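You operate a simulated robot arm through the tools that you are given. There is no shell and no other tool.

You run a simulated robot arm. Do the job below in one go: nothing can be reset, and whatever is moved stays where it is left.

TASK
Finish winding the blue bobbin at HIGH tension, then press END.
Fine: tension slider to HIGH and roller arm on, winder slider till FULL and left home, arm away again after END. Leave the knob; move no bobbin. Where these are worked on the way, their far stop is far enough and under half their travel is too little: roller arm.

Only the result counts: the job must be done as asked and must still hold three seconds after the hand-in. Knocking over, shifting, dropping, spilling or breaking anything else fails it.

THE ROBOT
A 7-joint arm with a two-finger parallel gripper, fixed in place. Base frame: the origin is at the foot of the arm, x ahead of it, y to its left, z up; the work surface is at about z = 760. Readings come in mm, rad, newtons and seconds.
With the tool pointing down near the work surface it reaches from about 440 to 900 mm from the base axis. Its first joint turns from -0.297 to 2.199 rad. Payload 1.57 kg.
The tool frame sits at the grasp point between the pads (the TCP): z along the fingers, y along the line on which they close. The tips reach 30 mm beyond it. Largest opening 80 mm; finger width 17, thickness 12; the body of the gripper, 40 by 82 mm, starts 80 mm behind the TCP.
Orientation is told as [roll, pitch, yaw] about the base's x, y, z axes, in that order, counted from this pose: with the fingers straight down and closing along the base's y, the tool's x points along the base's -x, its y along +y and its z along -z.

THE INTERFACE
- The arm moves only by the tool step_arm. Its argument "steps" is a list of rows, each an object (a shift or turn left out is 0, a gripper value left out holds the last) with "gripper": the closure, from 0 (fully open) to 1 (shut); "translation": the shift along the base's x, y, z in units of 300 mm (1.0 is 300 mm), a list of three; "turn": the turn, a rotation vector about the base's x, y, z in units of 90 degrees (1.0 is 90 degrees), a list of three. In form: [{"gripper": gripper, "translation": [dx, dy, dz], "turn": [wx, wy, wz]}, ...]. A call has 1 to 20 rows; each row is the pose to reach, as a shift and turn from the pose commanded when the call began. A call with a number of a shift or a turn outside -1 to 1 is refused whole. A row lasts 0.2 s, in which the tool goes at most 50 mm and 0.15 rad; a call with a longer step from one row to the next is refused whole, and so is a gripper value outside its range. Where a pose cannot be reached the arm comes as near as it can. A force on the tool above 40 N (or 10 N above the force at the start of the call, whichever is more), or a blocked arm, ends the call early, and 0.2 s more pass. The fingers move at their own pace (about 45 mm/s each) and stop on an object; they squeeze with about 32 N. The grip force told is the motor's: it shows also when the fingers shut on nothing. Time passes only in rows, and 0.2 s behind the last, so rows that repeat a pose let the fingers close. It gives the time, the measured TCP pose, the force on the tool (base axes), the opening and the grip force at its end, in the units of the frame above (readings bear some noise), with the torque about the TCP (base axes, N m) and any sound that the robot's microphone picked up.
- Cameras (640 x 400 px; columns grow to the right, rows downward): "scene" is fixed at [397.9, -500.9, 1509.1]; the picture's right is [0.81, -0.58, 0.00], its down [-0.50, -0.70, -0.51] and it looks along [0.30, 0.41, -0.86] (base axes); focal length 286 px, centre (320, 200). "wrist" rides on the gripper at [72, -7, -122] in the tool frame; the picture's right is [0.09, 1.00, 0.00], its down [-0.84, 0.08, -0.54] and it looks along [-0.54, 0.05, 0.84] (tool axes); focal length 238 px, centre (320, 200). There is no depth. A picture from a camera that has moved, and an enlarged one, comes with that camera's place and axes in the base frame and with its lens.
- snapshot(camera): a new picture of that camera. It takes no simulated time.
- raise_lower(by): slides the trunk up (or, below 0, down) by that many mm; the arm rides with it, the base frame stays. It gives what a move gives, with no picture.
- close_up(camera, box): a new picture of the part [left, top, right, bottom] of that camera's present view, enlarged. It takes no simulated time.
- close_job(): hands the job in; it is judged then, once.

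Places have to be worked out from the pictures, the camera data and where the tool is seen. Open the gripper and draw the arm clear of the work before you hand the job in, unless the task says otherwise.

The tools are called after ">>>" as a command line: name --argument value ..., lists and objects as JSON in quotes. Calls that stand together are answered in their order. step_arm: Moves the arm, as the interface text tells. Its arguments: {"type":"object","properties":{"steps":{"type":"array","items":{"type":"object","properties":{"gripper":{"type":"number"},"translation":{"type":"array","items":{"type":"number"}},"turn":{"type":"array","items":{"type":"number"}}}}}},"required":["steps"]} The other tools are called the same way: raise_lower (by) slides the trunk up or down; snapshot (camera) takes a picture; close_up (camera, box) takes an enlarged picture of a part of a camera's view; close_job () hands the job in.

At the start:

```text
clock: 0.0
position: [709.0, -35.9, 1076.0]
orientation: [-0.001, 0.0, -0.001]
ft_force: [-0.2, -0.9, -0.4]
moment: [0.0, 0.02, -0.03]
gripper_width: 80.1
grasp_force: 0.0
trunk travel left (down, up): [-600.0, 190.0]
```

scene: 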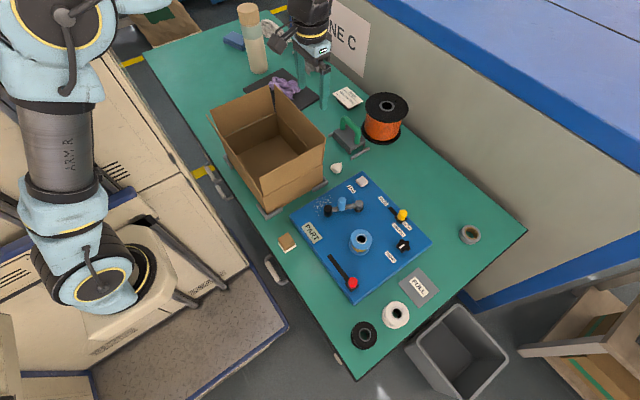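
wrist: 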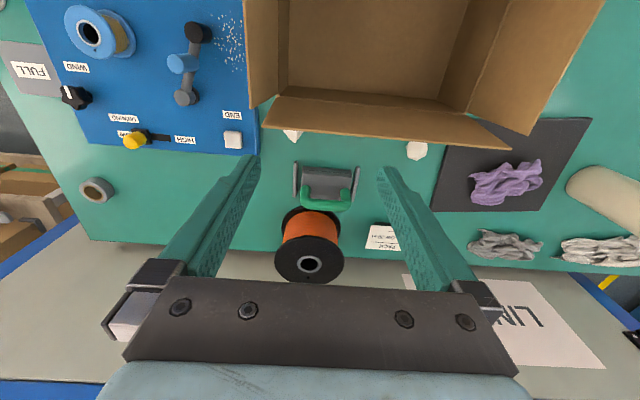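

I start by looking closer at the blue panel in both cameras to identify each control before moving anything.

>>> close_up --camera "scene" --box '[270, 150, 450, 310]'

>>> close_up --camera "wrist" --box '[0, 0, 280, 175]'

>>> close_up --camera "scene" --box '[310, 170, 430, 245]'

```text
2.50 times, centred on (360, 230) of scene
camera zoom: at [397.9, -500.9, 1509.1], right [0.81, -0.58, 0.0], down [-0.5, -0.7, -0.51], along [0.3, 0.41, -0.86], focal length 714 px, centre (220, 125)
```

zoom: 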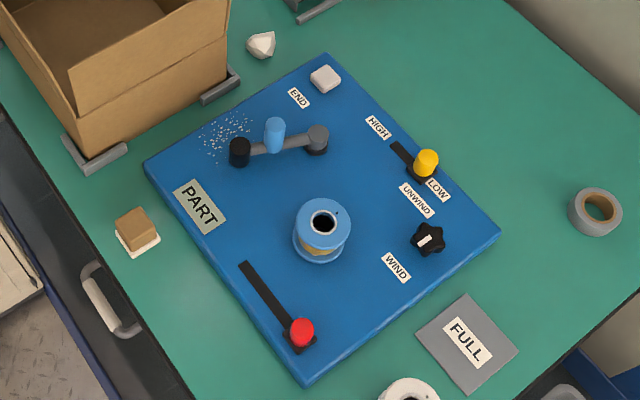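

```text
2.29 times, centred on (140, 88) of wrist
camera zoom: at [636.5, -41.0, 1197.1], right [-0.09, 1.0, 0.0], down [0.84, 0.08, 0.54], along [0.54, 0.05, -0.84], focal length 545 px, centre (731, 457)
```

zoom: 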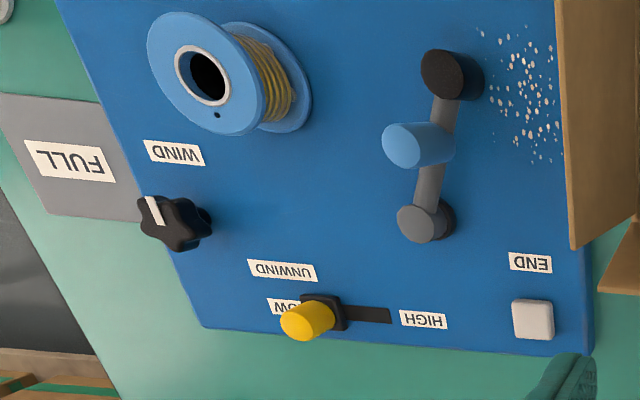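

```text
5.33 times, centred on (370, 208) of scene
camera zoom: at [397.9, -500.9, 1509.1], right [0.81, -0.58, 0.0], down [-0.5, -0.7, -0.51], along [0.3, 0.41, -0.86], focal length 1523 px, centre (53, 160)
```

zoom: 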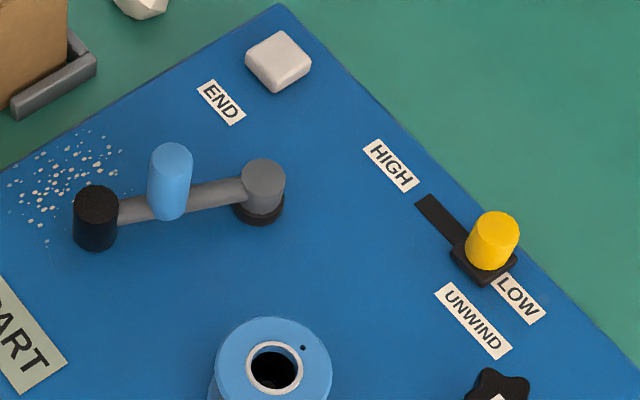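

The panel lies about square to the base: x 548–819, y −441 to −148, surface z about 782. I place the yellow tension knob near (798, −335) sliding +y to HIGH, the red winder near (568, −405), the roller-arm peg near (673, −221) with its pivot at (722, −244), and END near (789, −179). First I move high across to above the yellow knob to check reach.

>>> step_arm --steps '[{"gripper": 0.0, "translation": [0.04, -0.14, 0]}, {"translation": [0.08, -0.28, 0]}, {"translation": [0.12, -0.42, 0]}, {"translation": [0.16, -0.56, 0]}, {"translation": [0.2, -0.7, 0]}, {"translation": [0.24, -0.84, 0]}, {"translation": [0.28, -0.98, 0]}, {"translation": [0.297, -0.997, 0]}, {"translation": [0.297, -0.997, 0]}]'

```text
clock: 2.0
position: [796.7, -336.5, 1074.3]
orientation: [0.0, 0.0, 0.0]
ft_force: [0.5, -0.1, -0.1]
moment: [0.0, 0.0, -0.02]
gripper_width: 80.1
grasp_force: 0.0
trunk travel left (down, up): [-600.0, 190.0]
```

The arm reached above the yellow knob with the orientation held. I take a wrist picture from here to refine positions, and a scene picture to check clearance.

>>> snapshot --camera "wrist"

>>> snapshot --camera "scene"

```text
taken
camera wrist: at [724.5, -342.0, 1196.5], right [-0.09, 1.0, 0.0], down [0.84, 0.08, 0.54], along [0.54, 0.05, -0.84], focal length 238 px, centre (320, 200)
```

wrist: 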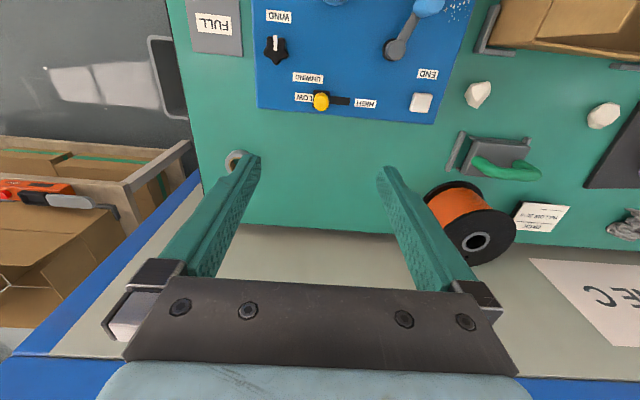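

```text
taken
```

scene: 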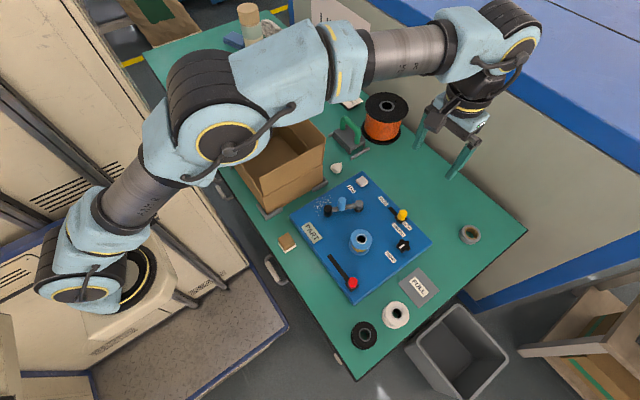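

I enlarge the wrist view on the yellow knob and its neighbours to fix its position more tightly before descending.

>>> close_up --camera "wrist" --box '[240, 40, 448, 170]'

>>> close_up --camera "wrist" --box '[250, 0, 490, 150]'

```text
3.08 times, centred on (344, 105) of wrist
camera zoom: at [724.5, -342.0, 1196.5], right [-0.09, 1.0, 0.0], down [0.84, 0.08, 0.54], along [0.54, 0.05, -0.84], focal length 733 px, centre (246, 492)
```

zoom: 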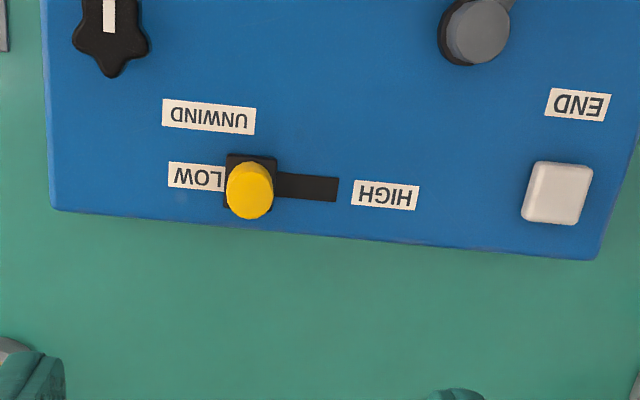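

```text
2.67 times, centred on (370, 75) of wrist
camera zoom: at [724.5, -342.0, 1196.5], right [-0.09, 1.0, 0.0], down [0.84, 0.08, 0.54], along [0.54, 0.05, -0.84], focal length 636 px, centre (187, 533)
```

zoom: 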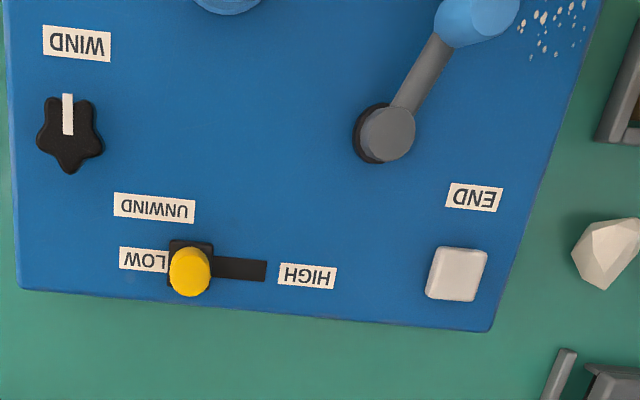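

The knob pointer sits at WIND, so it stays untouched. The yellow slider is about (795, −333) with roughly 30–40 mm of travel toward +y; I descend most of the way with the fingers straddling it in y, then look.

>>> step_arm --steps '[{"gripper": 0.0, "translation": [0, 0.004, -0.13]}, {"translation": [0, 0.008, -0.26]}, {"translation": [0, 0.01, -0.39]}, {"translation": [0, 0.01, -0.52]}, {"translation": [0, 0.01, -0.65]}, {"translation": [0, 0.01, -0.65]}]'

>>> snapshot --camera "wrist"

>>> close_up --camera "scene" --box '[330, 130, 490, 270]'

```text
clock: 3.4
position: [799.2, -332.8, 879.5]
orientation: [0.0, 0.0, 0.001]
ft_force: [-1.2, -0.6, -0.3]
moment: [0.01, -0.03, 0.01]
gripper_width: 79.9
grasp_force: 0.0
trunk travel left (down, up): [-600.0, 190.0]
```

```text
taken
camera wrist: at [726.9, -337.3, 1001.3], right [-0.09, 1.0, 0.0], down [0.84, 0.08, 0.54], along [0.54, 0.05, -0.84], focal length 238 px, centre (320, 200)
```

wrist: 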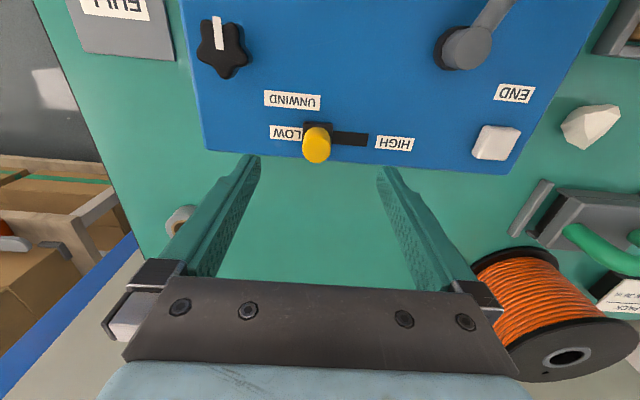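

```text
2.86 times, centred on (410, 200) of scene
camera zoom: at [397.9, -500.9, 1509.1], right [0.81, -0.58, 0.0], down [-0.5, -0.7, -0.51], along [0.3, 0.41, -0.86], focal length 816 px, centre (63, 200)
```

zoom: 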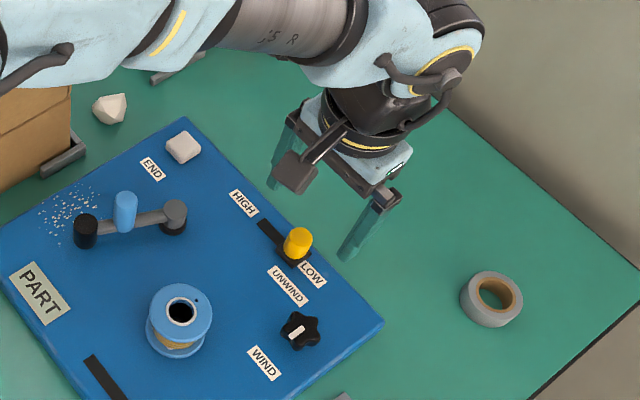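

The wrist view puts the yellow knob at about x 793, y −333. I shift 5 mm back in x, go down so the tips are near z 798, and half-close the fingers around the knob without squeezing.

>>> step_arm --steps '[{"gripper": 0.0, "translation": [-0.017, 0, -0.06]}, {"translation": [-0.017, 0, -0.12]}, {"translation": [-0.017, 0, -0.172]}, {"gripper": 0.5, "translation": [-0.017, 0, -0.172]}, {"translation": [-0.017, 0, -0.172]}, {"translation": [-0.017, 0, -0.172]}]'

>>> snapshot --camera "wrist"

>>> close_up --camera "scene" --box '[330, 130, 490, 270]'

```text
clock: 4.8
position: [793.1, -330.5, 829.0]
orientation: [0.002, -0.001, 0.0]
ft_force: [-0.3, -0.8, -0.6]
moment: [0.03, 0.0, -0.02]
gripper_width: 39.9
grasp_force: 0.1
trunk travel left (down, up): [-600.0, 190.0]
```

```text
taken
camera wrist: at [720.4, -336.7, 950.6], right [-0.09, 1.0, 0.0], down [0.84, 0.08, 0.54], along [0.54, 0.05, -0.84], focal length 238 px, centre (320, 200)
```

wrist: 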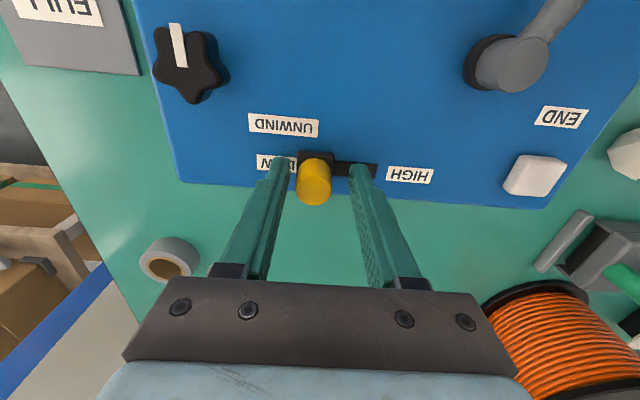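

```text
2.86 times, centred on (410, 200) of scene
camera zoom: at [397.9, -500.9, 1509.1], right [0.81, -0.58, 0.0], down [-0.5, -0.7, -0.51], along [0.3, 0.41, -0.86], focal length 816 px, centre (63, 200)
```

zoom: 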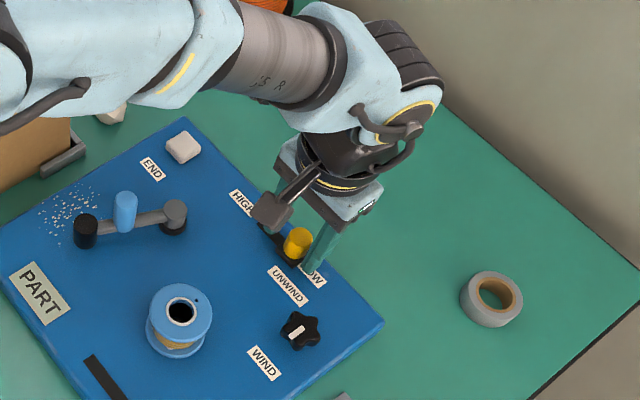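

The knob sits between the fingers with clearance on both sides. I now push it slowly toward +y (HIGH); the force limit will stop the call at its end stop.

>>> step_arm --steps '[{"gripper": 0.5, "translation": [0, 0.02, 0]}, {"translation": [0, 0.04, 0]}, {"translation": [0, 0.06, 0]}, {"translation": [0, 0.08, 0]}, {"translation": [0, 0.1, 0]}, {"translation": [0, 0.115, 0]}]'

>>> snapshot --camera "wrist"

>>> close_up --camera "scene" --box '[330, 130, 490, 270]'

```text
clock: 6.2
position: [793.3, -296.8, 829.6]
orientation: [0.0, 0.0, 0.001]
ft_force: [0.2, -1.1, -0.3]
moment: [0.0, 0.01, 0.0]
gripper_width: 40.9
grasp_force: 0.4
trunk travel left (down, up): [-600.0, 190.0]
```

```text
taken
camera wrist: at [720.0, -302.7, 950.7], right [-0.09, 1.0, 0.0], down [0.84, 0.08, 0.54], along [0.54, 0.05, -0.84], focal length 238 px, centre (320, 200)
```

wrist: 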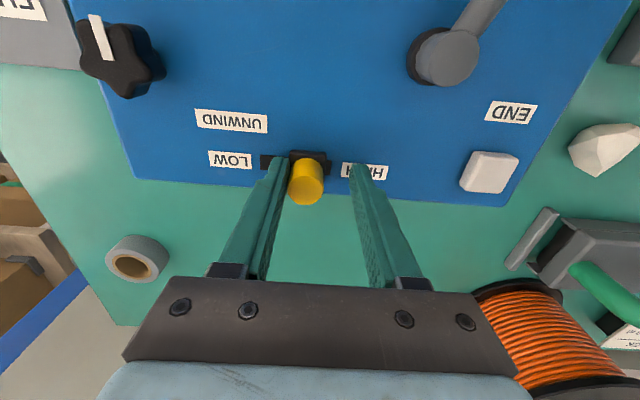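

```text
2.86 times, centred on (410, 200) of scene
camera zoom: at [397.9, -500.9, 1509.1], right [0.81, -0.58, 0.0], down [-0.5, -0.7, -0.51], along [0.3, 0.41, -0.86], focal length 816 px, centre (63, 200)
```

zoom: 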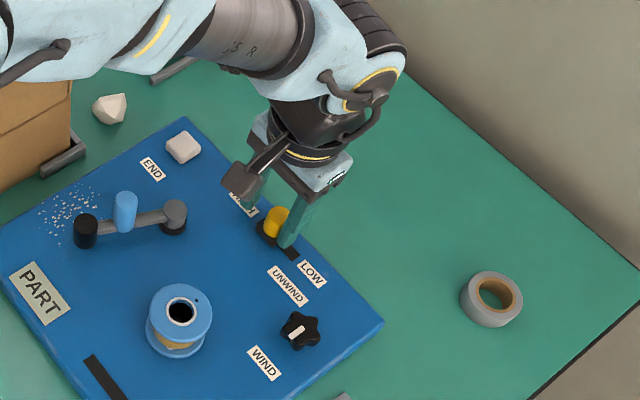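

The slider followed easily and now sits close to HIGH. I keep pushing a little more to meet the stop.

>>> step_arm --steps '[{"gripper": 0.5, "translation": [0, 0.012, 0]}, {"translation": [0, 0.024, 0]}, {"translation": [0, 0.036, 0]}, {"translation": [0, 0.048, 0]}]'

>>> close_up --camera "wrist" --box '[180, 80, 420, 230]'

```text
clock: 7.2
position: [792.4, -283.4, 828.8]
orientation: [-0.002, 0.0, 0.0]
ft_force: [1.5, -4.6, -1.0]
moment: [-0.06, -0.04, -0.02]
gripper_width: 44.6
grasp_force: 2.5
trunk travel left (down, up): [-600.0, 190.0]
```

```text
2.67 times, centred on (300, 155) of wrist
camera zoom: at [719.8, -289.5, 950.5], right [-0.09, 1.0, 0.0], down [0.84, 0.08, 0.54], along [0.54, 0.05, -0.84], focal length 636 px, centre (373, 320)
```

zoom: 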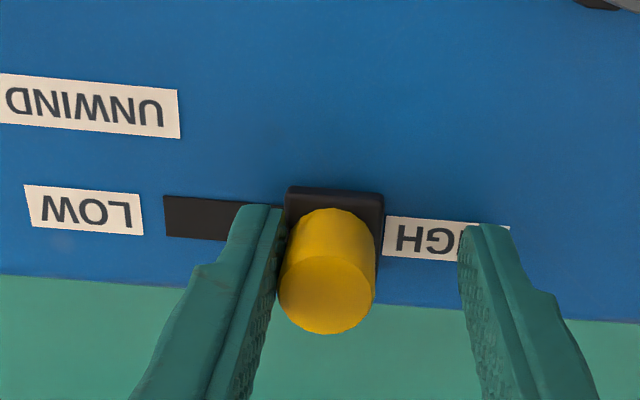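

The fingers were pressed apart slightly (44.6 mm) with a −y reaction, so the tension slider is on its HIGH stop. I back the finger off, rise clear, and check that it stays.

>>> step_arm --steps '[{"gripper": 0.5, "translation": [0, -0.02, 0]}, {"translation": [0, -0.035, 0]}, {"translation": [0, -0.035, 0.1]}, {"translation": [0, -0.035, 0.2]}, {"translation": [0, -0.035, 0.32]}, {"gripper": 1.0, "translation": [-0.1, 0.06, 0.32]}, {"translation": [-0.2, 0.15, 0.32]}, {"translation": [-0.3, 0.24, 0.32]}, {"translation": [-0.398, 0.31, 0.32]}, {"translation": [-0.398, 0.31, 0.32]}]'

>>> snapshot --camera "wrist"

>>> close_up --camera "scene" --box '[280, 140, 440, 240]'

```text
clock: 9.4
position: [674.1, -188.6, 926.3]
orientation: [-0.001, 0.0, -0.001]
ft_force: [0.5, 1.2, 0.1]
moment: [-0.04, 0.0, 0.01]
gripper_width: 0.0
grasp_force: 21.6
trunk travel left (down, up): [-600.0, 190.0]
```

```text
taken
camera wrist: at [601.8, -193.6, 1046.9], right [-0.09, 1.0, 0.0], down [0.84, 0.08, 0.54], along [0.54, 0.05, -0.84], focal length 238 px, centre (320, 200)
```

wrist: 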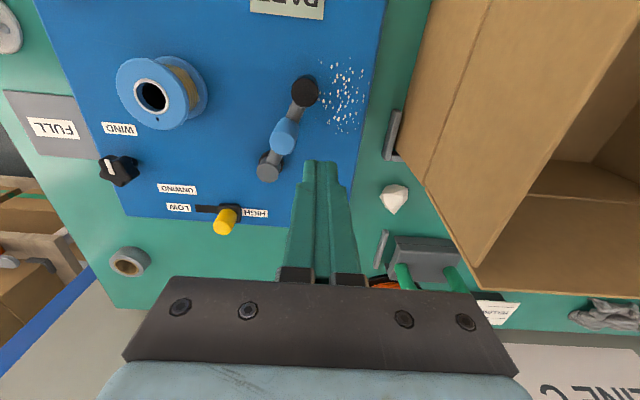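

```text
4.00 times, centred on (360, 190) of scene
camera zoom: at [397.9, -500.9, 1509.1], right [0.81, -0.58, 0.0], down [-0.5, -0.7, -0.51], along [0.3, 0.41, -0.86], focal length 1142 px, centre (160, 240)
```

zoom: 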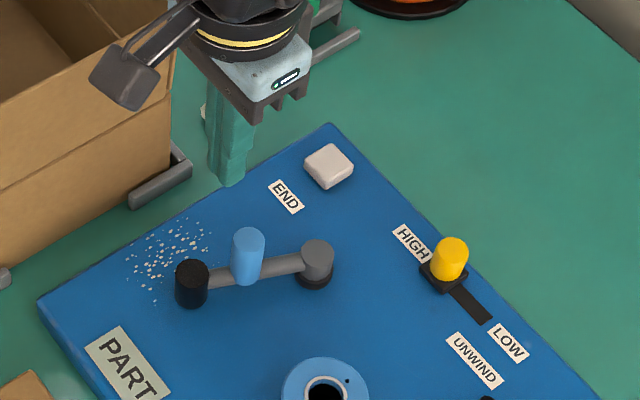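

Tension stays at HIGH. The roller-arm peg top measures about (672, −219, 852); I lower the closed fingers on its +y side, tips near z 828 (above roller and lever), and push it in −y toward the bobbin.

>>> step_arm --steps '[{"gripper": 1.0, "translation": [-0.008, 0, -0.08]}, {"translation": [-0.008, 0, -0.16]}, {"translation": [-0.008, 0, -0.225]}, {"translation": [-0.008, 0, -0.225]}, {"translation": [-0.01, -0.02, -0.225]}, {"translation": [-0.012, -0.04, -0.225]}, {"translation": [-0.014, -0.06, -0.225]}, {"translation": [-0.016, -0.08, -0.225]}, {"translation": [-0.016, -0.1, -0.225]}, {"translation": [-0.016, -0.12, -0.225]}, {"translation": [-0.016, -0.12, -0.225]}]'

>>> snapshot --camera "wrist"

>>> close_up --camera "scene" --box '[280, 160, 440, 260]'

```text
clock: 11.8
position: [668.3, -226.4, 858.1]
orientation: [-0.001, 0.0, 0.0]
ft_force: [0.2, -0.6, -0.2]
moment: [0.02, -0.03, -0.03]
gripper_width: 0.0
grasp_force: 21.3
trunk travel left (down, up): [-600.0, 190.0]
```

```text
taken
camera wrist: at [596.5, -231.0, 979.6], right [-0.09, 1.0, 0.0], down [0.84, 0.08, 0.54], along [0.54, 0.05, -0.84], focal length 238 px, centre (320, 200)
```

wrist: 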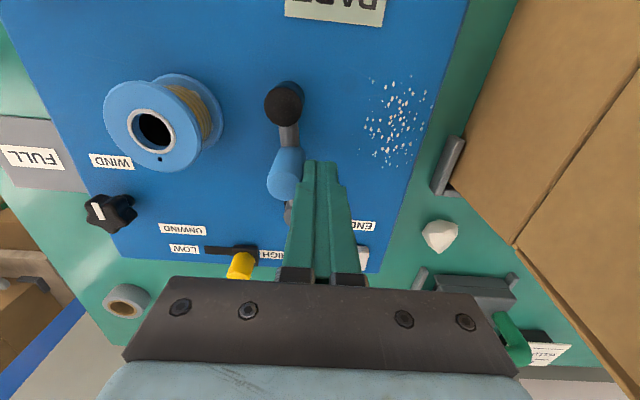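

```text
4.00 times, centred on (360, 210) of scene
camera zoom: at [397.9, -500.9, 1509.1], right [0.81, -0.58, 0.0], down [-0.5, -0.7, -0.51], along [0.3, 0.41, -0.86], focal length 1142 px, centre (160, 160)
```

zoom: 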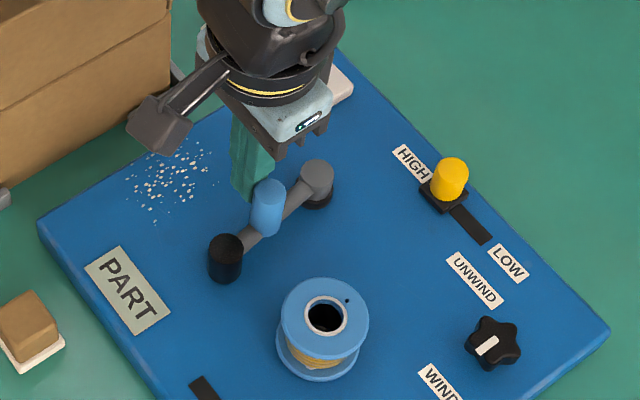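

The roller arm is swinging toward the bobbin with little force. I keep pushing in small steps until it meets its stop.

>>> step_arm --steps '[{"gripper": 1.0, "translation": [0, -0.015, 0]}, {"translation": [0, -0.03, 0]}, {"translation": [0.003, -0.045, 0]}, {"translation": [0.006, -0.06, 0]}, {"translation": [0.01, -0.075, 0]}, {"translation": [0.013, -0.09, 0]}]'

>>> snapshot --camera "wrist"

>>> close_up --camera "scene" --box '[280, 160, 440, 260]'

```text
clock: 13.2
position: [670.8, -248.5, 858.5]
orientation: [0.003, 0.003, 0.005]
ft_force: [-6.6, 31.6, -0.1]
moment: [0.3, 0.06, 0.14]
gripper_width: 0.1
grasp_force: 21.5
trunk travel left (down, up): [-600.0, 190.0]
```

```text
taken
camera wrist: at [599.4, -253.1, 980.0], right [-0.1, 1.0, 0.0], down [0.84, 0.08, 0.54], along [0.54, 0.06, -0.84], focal length 238 px, centre (320, 200)
```

wrist: 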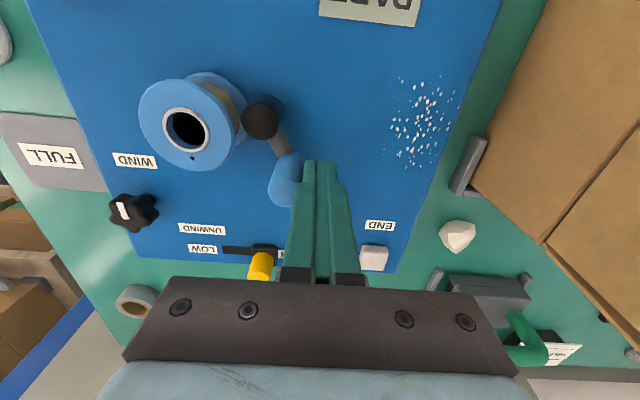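

```text
4.00 times, centred on (360, 210) of scene
camera zoom: at [397.9, -500.9, 1509.1], right [0.81, -0.58, 0.0], down [-0.5, -0.7, -0.51], along [0.3, 0.41, -0.86], focal length 1142 px, centre (160, 160)
```

zoom: 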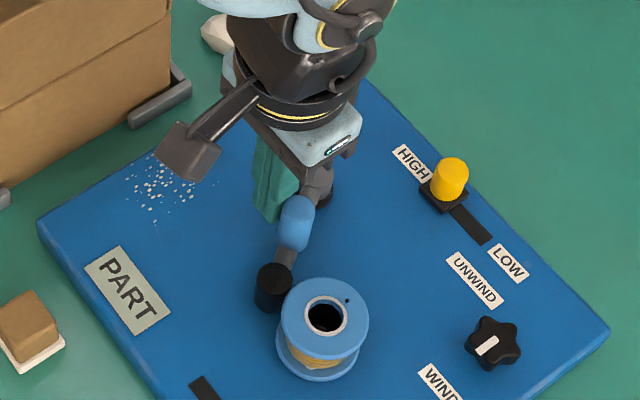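

The reaction reached about 32 N with the roller resting against the bobbin, so the roller arm is on at its stop. I back off, rise, and move toward the red winder slider, then check that the arm stayed put.

>>> step_arm --steps '[{"gripper": 1.0, "translation": [0, 0.03, 0]}, {"translation": [0, 0.07, 0]}, {"translation": [0, 0.07, 0.12]}, {"translation": [0, 0.07, 0.25]}, {"gripper": 0.2, "translation": [-0.06, -0.05, 0.25]}, {"translation": [-0.12, -0.17, 0.25]}, {"translation": [-0.18, -0.29, 0.25]}, {"translation": [-0.25, -0.41, 0.25]}, {"translation": [-0.34, -0.5, 0.25]}, {"translation": [-0.34, -0.5, 0.25]}]'

>>> snapshot --camera "wrist"

>>> snapshot --camera "scene"

```text
clock: 15.4
position: [570.1, -403.9, 931.9]
orientation: [0.0, 0.0, -0.002]
ft_force: [-0.5, -0.9, -0.9]
moment: [0.02, 0.0, 0.01]
gripper_width: 64.2
grasp_force: 0.0
trunk travel left (down, up): [-600.0, 190.0]
```

```text
taken
camera wrist: at [497.1, -409.5, 1053.3], right [-0.09, 1.0, 0.0], down [0.84, 0.08, 0.54], along [0.54, 0.05, -0.84], focal length 238 px, centre (320, 200)
```

wrist: 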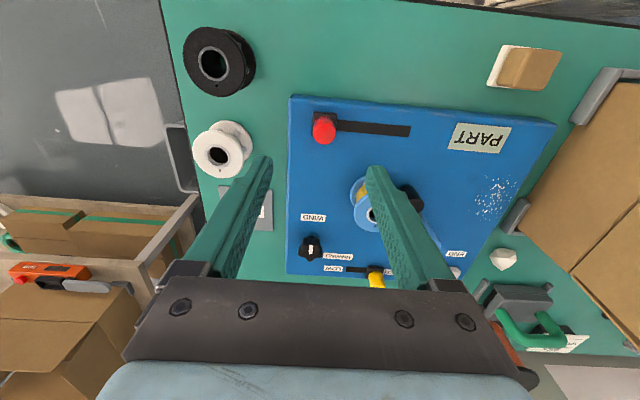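

```text
taken
```

scene: 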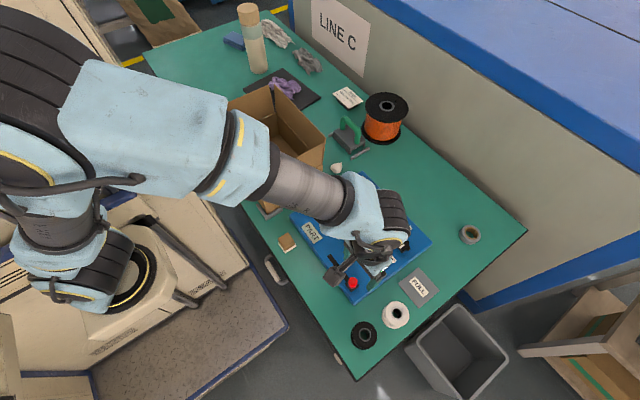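

I enlarge the wrist view on the red slider, its slot and the bobbin, to see whether it is at its −y end and where the slot ends.

>>> close_up --camera "wrist" --box '[270, 80, 470, 205]'

>>> close_up --camera "scene" --box '[290, 220, 450, 320]'

```text
3.20 times, centred on (370, 142) of wrist
camera zoom: at [497.1, -409.5, 1053.3], right [-0.09, 1.0, 0.0], down [0.84, 0.08, 0.54], along [0.54, 0.05, -0.84], focal length 763 px, centre (160, 384)
```

zoom: 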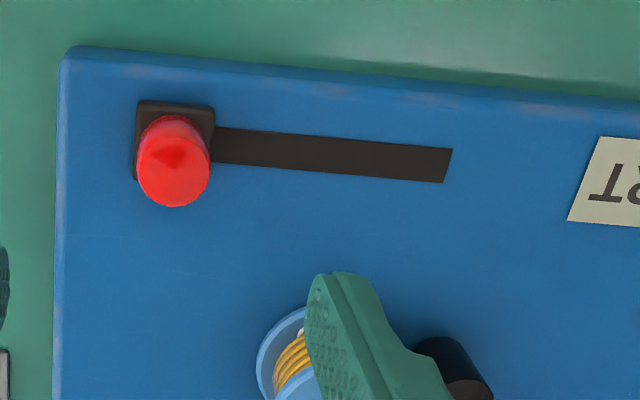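

```text
4.00 times, centred on (370, 270) of scene
camera zoom: at [397.9, -500.9, 1509.1], right [0.81, -0.58, 0.0], down [-0.5, -0.7, -0.51], along [0.3, 0.41, -0.86], focal length 1142 px, centre (120, -80)
```

zoom: 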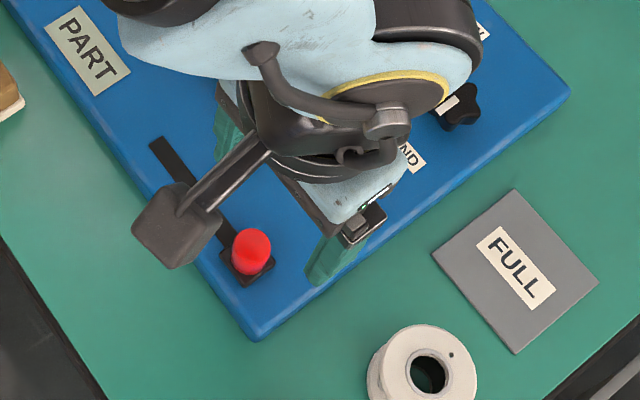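

The red knob measures about (569, −399), the slot's far end about y −300, so roughly 85 mm of stroke from its present −y home. I lower the fingers around it and close loosely.

>>> step_arm --steps '[{"gripper": 0.2, "translation": [-0.003, 0.015, -0.1]}, {"translation": [-0.003, 0.015, -0.2]}, {"translation": [-0.003, 0.015, -0.3]}, {"translation": [-0.003, 0.015, -0.343]}, {"gripper": 0.62, "translation": [-0.003, 0.015, -0.343]}, {"translation": [-0.003, 0.015, -0.343]}, {"translation": [-0.003, 0.015, -0.343]}]'

>>> snapshot --camera "wrist"

>>> close_up --camera "scene" --box '[290, 220, 450, 320]'

```text
clock: 17.0
position: [568.9, -398.1, 828.6]
orientation: [0.0, 0.0, 0.0]
ft_force: [-0.5, 0.5, -0.7]
moment: [-0.01, 0.01, 0.0]
gripper_width: 30.5
grasp_force: 0.0
trunk travel left (down, up): [-600.0, 190.0]
```

```text
taken
camera wrist: at [497.0, -404.0, 950.5], right [-0.09, 1.0, 0.0], down [0.84, 0.08, 0.54], along [0.54, 0.05, -0.84], focal length 238 px, centre (320, 200)
```

wrist: 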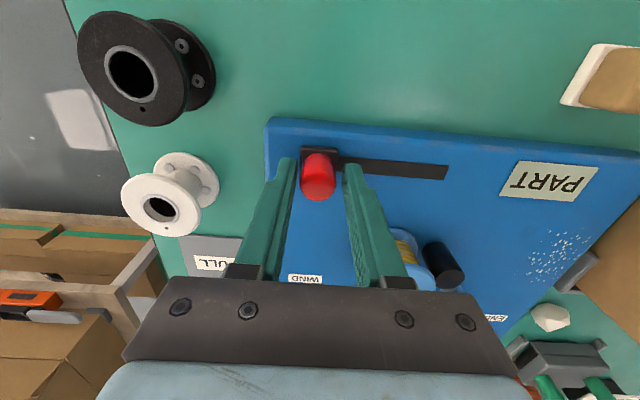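

```text
4.00 times, centred on (370, 270) of scene
camera zoom: at [397.9, -500.9, 1509.1], right [0.81, -0.58, 0.0], down [-0.5, -0.7, -0.51], along [0.3, 0.41, -0.86], focal length 1142 px, centre (120, -80)
```

zoom: 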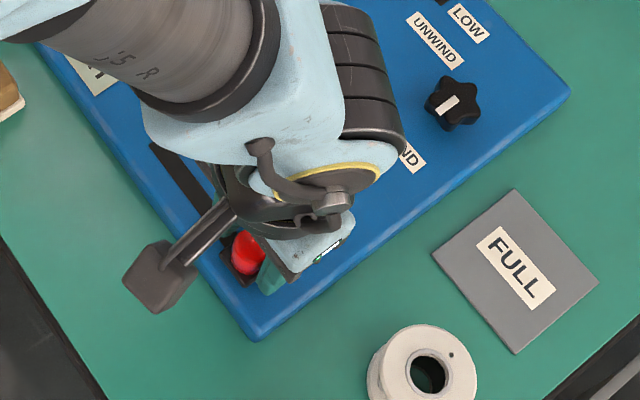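

The knob is between the fingers with a few millimetres of slack. I push the first stroke toward +y, slowing at the end.

>>> step_arm --steps '[{"gripper": 0.62, "translation": [0, 0.02, 0]}, {"translation": [0, 0.05, 0]}, {"translation": [0, 0.08, 0]}, {"translation": [0, 0.11, 0]}, {"translation": [0, 0.14, 0]}, {"translation": [0, 0.17, 0]}, {"translation": [0, 0.2, 0]}, {"translation": [0, 0.23, 0]}, {"translation": [0, 0.25, 0]}, {"translation": [0, 0.262, 0]}, {"translation": [0, 0.274, 0]}, {"translation": [0, 0.286, 0]}, {"translation": [0, 0.298, 0]}, {"translation": [0, 0.31, 0]}]'

>>> snapshot --camera "wrist"

>>> close_up --camera "scene" --box '[290, 190, 450, 290]'

```text
clock: 20.0
position: [569.4, -304.7, 829.4]
orientation: [0.002, 0.0, -0.001]
ft_force: [1.9, -2.6, -0.7]
moment: [-0.01, -0.04, -0.01]
gripper_width: 32.4
grasp_force: 1.3
trunk travel left (down, up): [-600.0, 190.0]
```

```text
taken
camera wrist: at [497.2, -310.6, 951.1], right [-0.09, 1.0, 0.0], down [0.84, 0.08, 0.54], along [0.54, 0.05, -0.84], focal length 238 px, centre (320, 200)
```

wrist: 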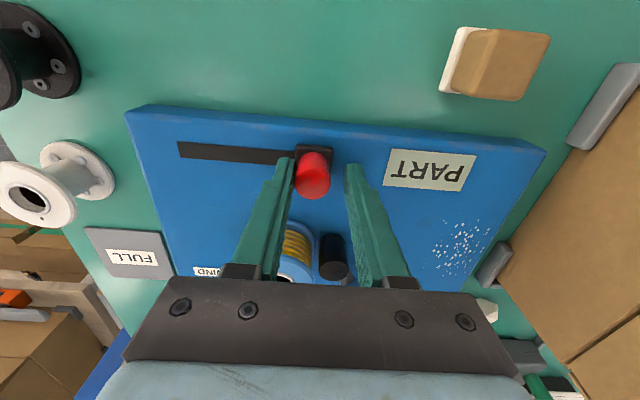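

```text
4.00 times, centred on (370, 240) of scene
camera zoom: at [397.9, -500.9, 1509.1], right [0.81, -0.58, 0.0], down [-0.5, -0.7, -0.51], along [0.3, 0.41, -0.86], focal length 1142 px, centre (120, 40)
```

zoom: 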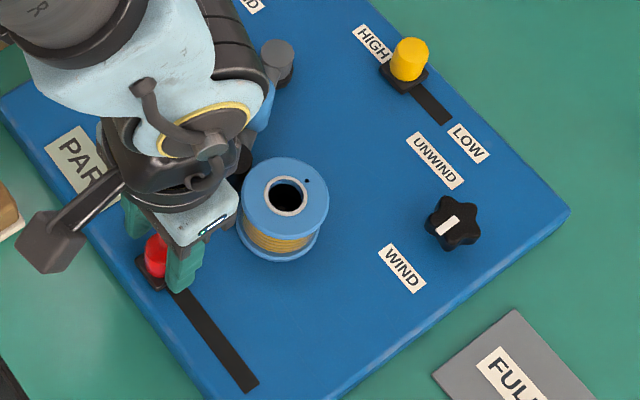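

The slider has reached its far end (fingers slightly spread). The yarn on the bobbin looks thicker than before, so I zoom in on the bobbin to judge how full it is.

>>> close_up --camera "scene" --box '[330, 215, 394, 255]'

>>> close_up --camera "wrist" --box '[250, 200, 378, 280]'

```text
10.00 times, centred on (362, 235) of scene
camera zoom: at [397.9, -500.9, 1509.1], right [0.81, -0.58, 0.0], down [-0.5, -0.7, -0.51], along [0.3, 0.41, -0.86], focal length 2855 px, centre (-100, -150)
```

zoom: 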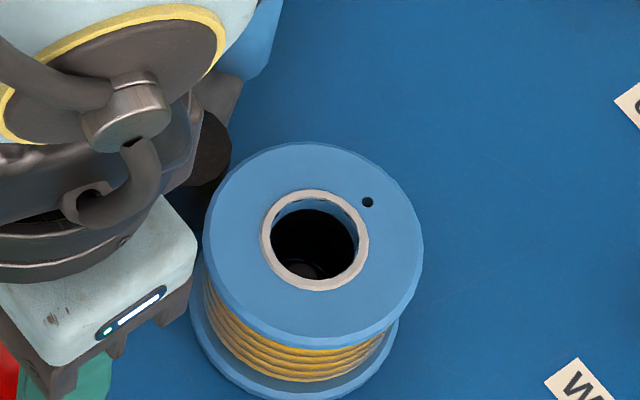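

```text
5.00 times, centred on (314, 240) of wrist
camera zoom: at [497.2, -310.6, 951.1], right [-0.09, 1.0, 0.0], down [0.84, 0.08, 0.54], along [0.54, 0.05, -0.84], focal length 1192 px, centre (350, 0)
```

zoom: 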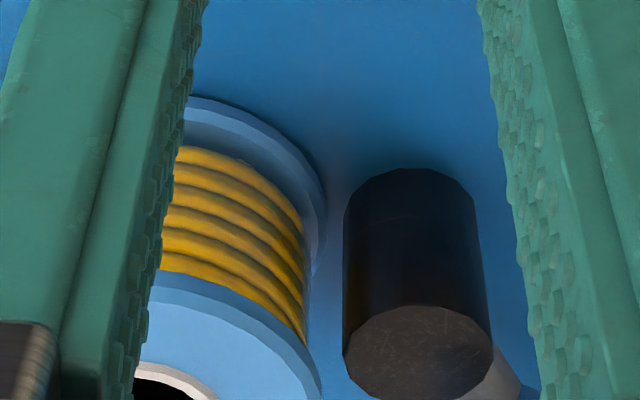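

The bobbin is partly wound: the yarn is still below the flange rim. I bring the slider back to its home end, watching for any sound.

>>> step_arm --steps '[{"gripper": 0.62, "translation": [0, -0.03, 0]}, {"translation": [0, -0.06, 0]}, {"translation": [0, -0.09, 0]}, {"translation": [0, -0.12, 0]}, {"translation": [0, -0.15, 0]}, {"translation": [0, -0.18, 0]}, {"translation": [0, -0.21, 0]}, {"translation": [0, -0.24, 0]}, {"translation": [0, -0.27, 0]}, {"translation": [0, -0.29, 0]}, {"translation": [0, -0.305, 0]}, {"translation": [0, -0.317, 0]}, {"translation": [0, -0.329, 0]}, {"translation": [0, -0.34, 0]}]'

>>> snapshot --camera "wrist"

>>> snapshot --camera "scene"

```text
clock: 23.0
position: [569.6, -407.6, 828.8]
orientation: [-0.001, 0.001, 0.0]
ft_force: [-1.3, 7.1, 3.0]
moment: [0.15, 0.05, -0.02]
gripper_width: 36.9
grasp_force: 3.5
trunk travel left (down, up): [-600.0, 190.0]
```

```text
taken
camera wrist: at [497.5, -412.5, 950.6], right [-0.09, 1.0, 0.0], down [0.84, 0.08, 0.54], along [0.54, 0.05, -0.84], focal length 238 px, centre (320, 200)
```

wrist: 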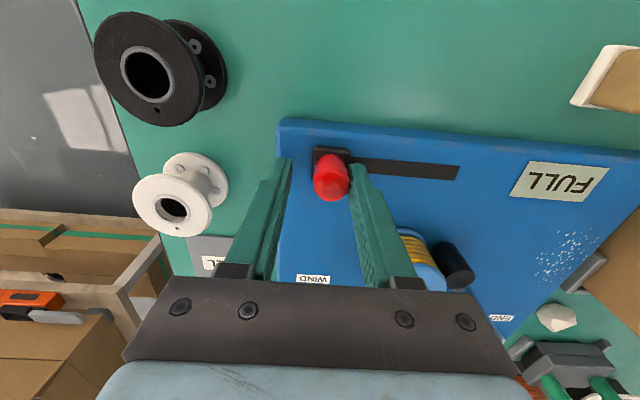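

```text
taken
```

scene: 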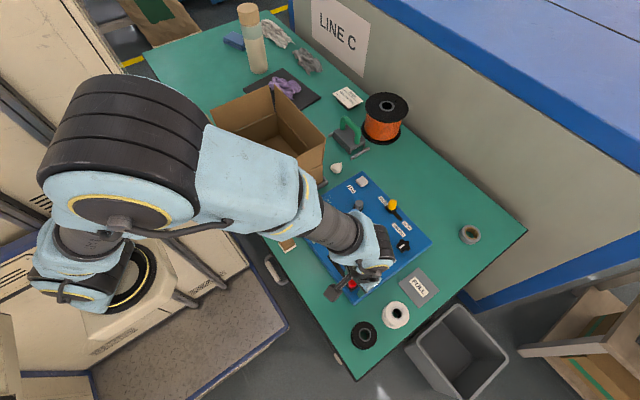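

The display plate that read PART now reads FULL, so winding is done and the slider is pressed on its home stop. I back the finger off gently, open, and rise, then verify.

>>> step_arm --steps '[{"gripper": 0.62, "translation": [0, 0.01, 0]}, {"gripper": 0.45, "translation": [0, 0.03, 0]}, {"translation": [0, 0.03, 0]}, {"translation": [0, 0.03, 0.12]}, {"translation": [0, 0.03, 0.25]}, {"translation": [0, 0.03, 0.36]}, {"translation": [0, 0.03, 0.36]}]'

>>> snapshot --camera "wrist"

>>> close_up --camera "wrist" --box '[270, 80, 510, 230]'

```text
clock: 24.6
position: [568.5, -399.0, 938.6]
orientation: [0.0, -0.001, 0.0]
ft_force: [0.1, 0.5, 0.4]
moment: [-0.02, 0.04, 0.01]
gripper_width: 43.9
grasp_force: 0.1
trunk travel left (down, up): [-600.0, 190.0]
```

```text
taken
camera wrist: at [496.9, -404.8, 1058.7], right [-0.09, 1.0, 0.0], down [0.84, 0.08, 0.54], along [0.54, 0.05, -0.84], focal length 238 px, centre (320, 200)
```

wrist: 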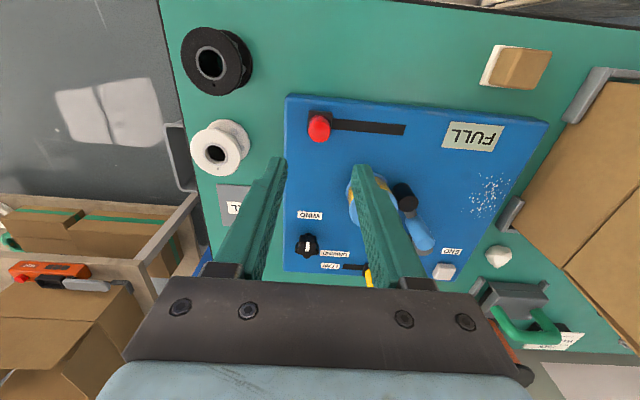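

```text
2.67 times, centred on (390, 155) of wrist
camera zoom: at [496.9, -404.8, 1058.7], right [-0.09, 1.0, 0.0], down [0.84, 0.08, 0.54], along [0.54, 0.05, -0.84], focal length 636 px, centre (133, 320)
```

zoom: 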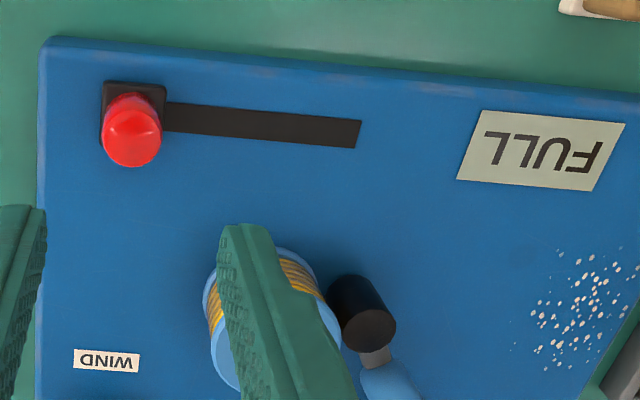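

The slider is at home, FULL is shown and the roller arm is still on. I close the gripper and travel high to above the END button near (789, −179).

>>> step_arm --steps '[{"gripper": 1.0, "translation": [0.105, 0.105, 0]}, {"translation": [0.21, 0.21, 0]}, {"translation": [0.315, 0.315, 0]}, {"translation": [0.42, 0.42, 0]}, {"translation": [0.525, 0.525, 0]}, {"translation": [0.63, 0.63, 0]}, {"translation": [0.735, 0.733, 0]}, {"translation": [0.735, 0.733, 0]}, {"translation": [0.735, 0.733, 0]}]'

>>> snapshot --camera "wrist"

>>> close_up --camera "scene" --box '[290, 150, 450, 250]'

```text
clock: 26.6
position: [791.0, -175.6, 936.9]
orientation: [0.0, 0.001, 0.0]
ft_force: [-0.5, -0.1, -0.1]
moment: [-0.01, 0.01, 0.02]
gripper_width: 0.0
grasp_force: 21.3
trunk travel left (down, up): [-600.0, 190.0]
```

```text
taken
camera wrist: at [719.3, -181.9, 1058.6], right [-0.09, 1.0, 0.0], down [0.84, 0.08, 0.54], along [0.54, 0.05, -0.84], focal length 238 px, centre (320, 200)
```

wrist: 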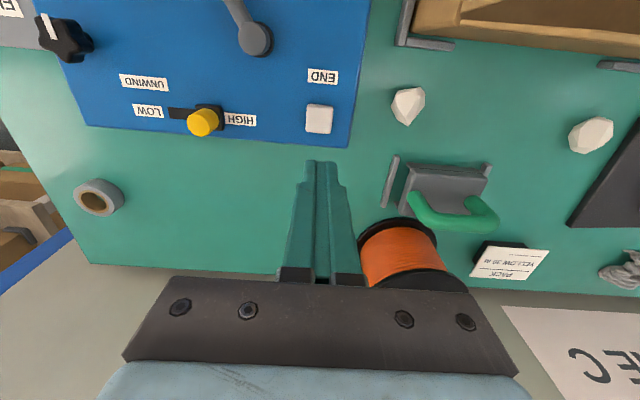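

```text
4.00 times, centred on (370, 200) of scene
camera zoom: at [397.9, -500.9, 1509.1], right [0.81, -0.58, 0.0], down [-0.5, -0.7, -0.51], along [0.3, 0.41, -0.86], focal length 1142 px, centre (120, 200)
```

zoom: 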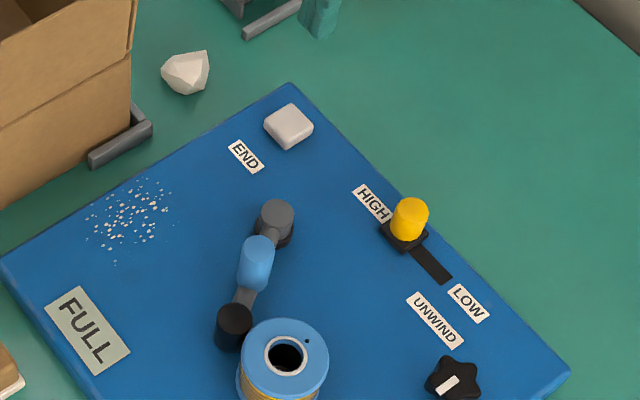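

The END button centres at about (786, −178). I lower the closed tips to just above it, then look before pressing.

>>> step_arm --steps '[{"gripper": 1.0, "translation": [-0.013, -0.007, -0.12]}, {"translation": [-0.013, -0.007, -0.24]}, {"translation": [-0.013, -0.007, -0.32]}, {"translation": [-0.013, -0.007, -0.34]}, {"translation": [-0.013, -0.007, -0.34]}]'

>>> snapshot --camera "wrist"

>>> close_up --camera "scene" --box '[290, 140, 450, 240]'

```text
clock: 27.8
position: [787.1, -181.4, 836.4]
orientation: [0.0, 0.001, 0.0]
ft_force: [-0.1, -1.1, 0.3]
moment: [0.04, 0.01, -0.01]
gripper_width: 0.0
grasp_force: 21.4
trunk travel left (down, up): [-600.0, 190.0]
```

```text
taken
camera wrist: at [714.4, -186.7, 957.5], right [-0.09, 1.0, 0.0], down [0.84, 0.08, 0.54], along [0.54, 0.05, -0.84], focal length 238 px, centre (320, 200)
```

wrist: 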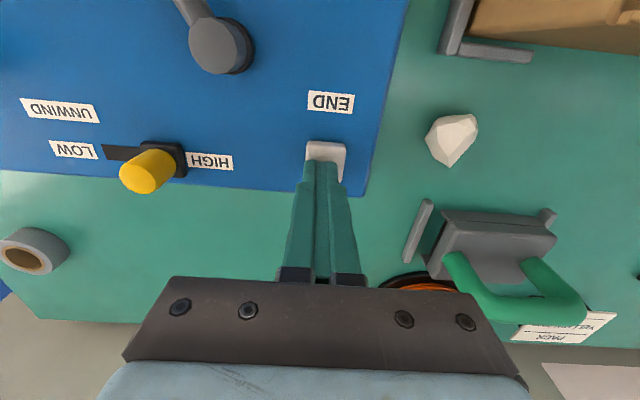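

```text
4.00 times, centred on (370, 190) of scene
camera zoom: at [397.9, -500.9, 1509.1], right [0.81, -0.58, 0.0], down [-0.5, -0.7, -0.51], along [0.3, 0.41, -0.86], focal length 1142 px, centre (120, 240)
```

zoom: 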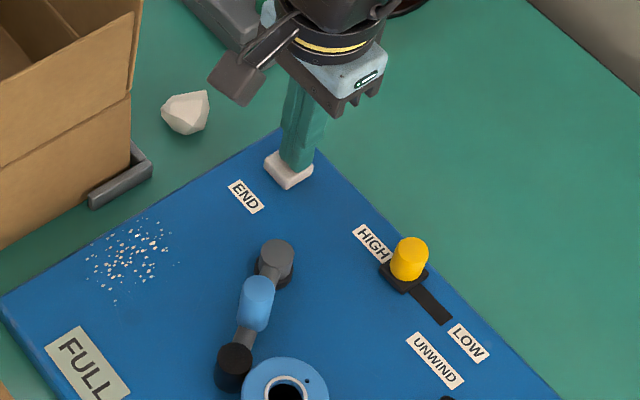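

The tips are just over the button, a few millimetres to −y of its centre. I shift slightly and press straight down in small steps.

>>> step_arm --steps '[{"gripper": 1.0, "translation": [-0.006, 0.015, 0]}, {"translation": [-0.006, 0.015, -0.01]}, {"translation": [-0.006, 0.015, -0.02]}, {"translation": [-0.006, 0.015, -0.03]}, {"translation": [-0.006, 0.015, -0.04]}, {"translation": [-0.006, 0.015, -0.05]}]'

>>> close_up --camera "scene" --box '[290, 140, 450, 240]'

```text
clock: 29.2
position: [783.9, -175.7, 824.6]
orientation: [-0.002, -0.005, 0.001]
ft_force: [-8.1, -3.8, 27.5]
moment: [-0.11, 0.3, 0.01]
gripper_width: 0.1
grasp_force: 21.2
trunk travel left (down, up): [-600.0, 190.0]
heard: click
```

```text
4.00 times, centred on (370, 190) of scene
camera zoom: at [397.9, -500.9, 1509.1], right [0.81, -0.58, 0.0], down [-0.5, -0.7, -0.51], along [0.3, 0.41, -0.86], focal length 1142 px, centre (120, 240)
```

zoom: 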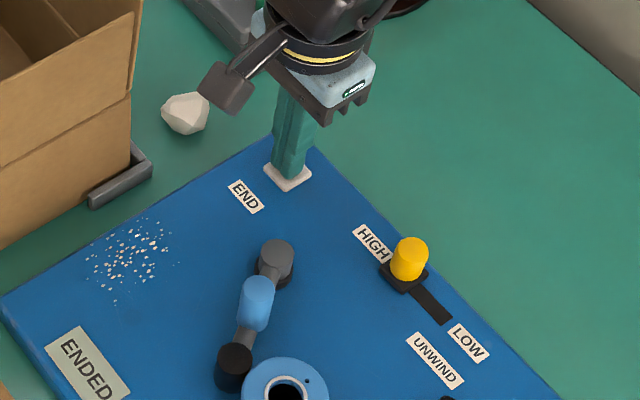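

A click sounded and the display now reads ENDED. I lift off, open to about 40 mm, and go to hover above the roller-arm peg to move it away again.

>>> step_arm --steps '[{"gripper": 1.0, "translation": [0, 0, 0.05]}, {"translation": [0, 0, 0.2]}, {"translation": [0, 0, 0.36]}, {"gripper": 0.5, "translation": [-0.1, -0.09, 0.36]}, {"translation": [-0.2, -0.18, 0.36]}, {"translation": [-0.3, -0.26, 0.36]}, {"translation": [-0.365, -0.318, 0.36]}, {"translation": [-0.365, -0.318, 0.36]}]'

>>> snapshot --camera "wrist"

>>> close_up --camera "scene" --box '[290, 140, 450, 240]'

```text
clock: 31.0
position: [674.4, -272.2, 927.9]
orientation: [0.001, 0.0, -0.001]
ft_force: [-0.9, 0.1, -0.1]
moment: [-0.01, 0.02, 0.01]
gripper_width: 39.9
grasp_force: 0.1
trunk travel left (down, up): [-600.0, 190.0]
```

```text
taken
camera wrist: at [602.4, -277.6, 1049.9], right [-0.09, 1.0, 0.0], down [0.84, 0.08, 0.54], along [0.54, 0.05, -0.84], focal length 238 px, centre (320, 200)
```

wrist: 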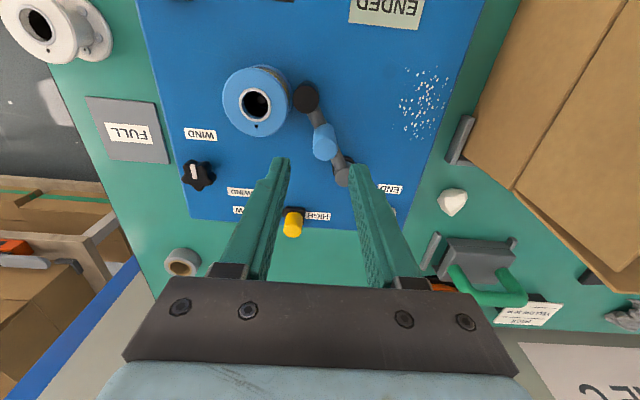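

```text
4.00 times, centred on (370, 190) of scene
camera zoom: at [397.9, -500.9, 1509.1], right [0.81, -0.58, 0.0], down [-0.5, -0.7, -0.51], along [0.3, 0.41, -0.86], focal length 1142 px, centre (120, 240)
```

zoom: 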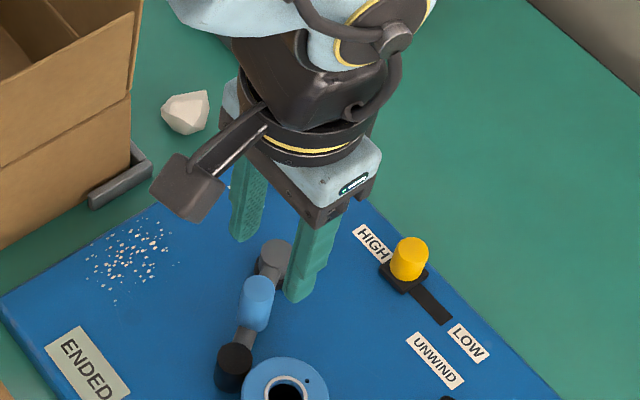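

The peg top is at about (678, −266.5) by both cameras. I centre on it, lower the fingers to straddle it with tips near z 832 (above roller and bobbin top), and check.

>>> step_arm --steps '[{"gripper": 0.5, "translation": [0.01, 0.018, 0]}, {"translation": [0.01, 0.018, -0.08]}, {"translation": [0.01, 0.018, -0.16]}, {"translation": [0.01, 0.018, -0.215]}, {"translation": [0.01, 0.018, -0.215]}]'

>>> snapshot --camera "wrist"

>>> close_up --camera "scene" --box '[290, 160, 450, 260]'

```text
clock: 32.2
position: [678.3, -267.0, 863.2]
orientation: [0.0, 0.0, 0.0]
ft_force: [-0.7, 0.2, -0.1]
moment: [0.0, -0.02, -0.01]
gripper_width: 40.1
grasp_force: 0.1
trunk travel left (down, up): [-600.0, 190.0]
```

```text
taken
camera wrist: at [606.3, -271.6, 984.9], right [-0.09, 1.0, 0.0], down [0.84, 0.08, 0.54], along [0.54, 0.05, -0.84], focal length 238 px, centre (320, 200)
```

wrist: 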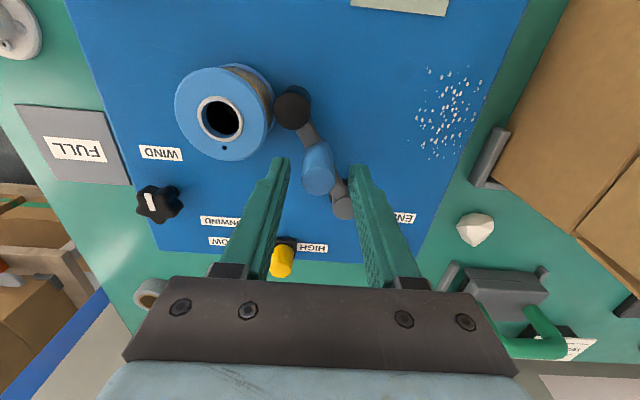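

```text
4.00 times, centred on (370, 210) of scene
camera zoom: at [397.9, -500.9, 1509.1], right [0.81, -0.58, 0.0], down [-0.5, -0.7, -0.51], along [0.3, 0.41, -0.86], focal length 1142 px, centre (120, 160)
```

zoom: 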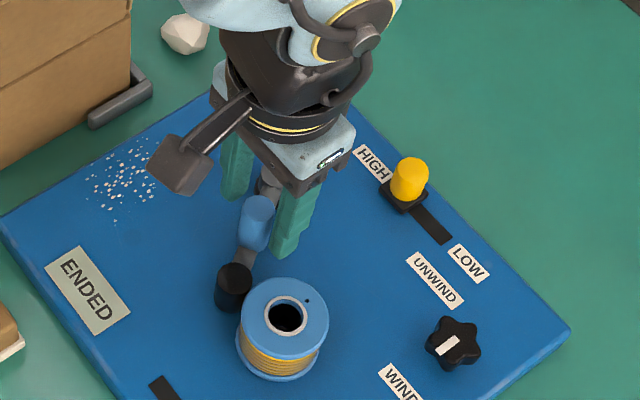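

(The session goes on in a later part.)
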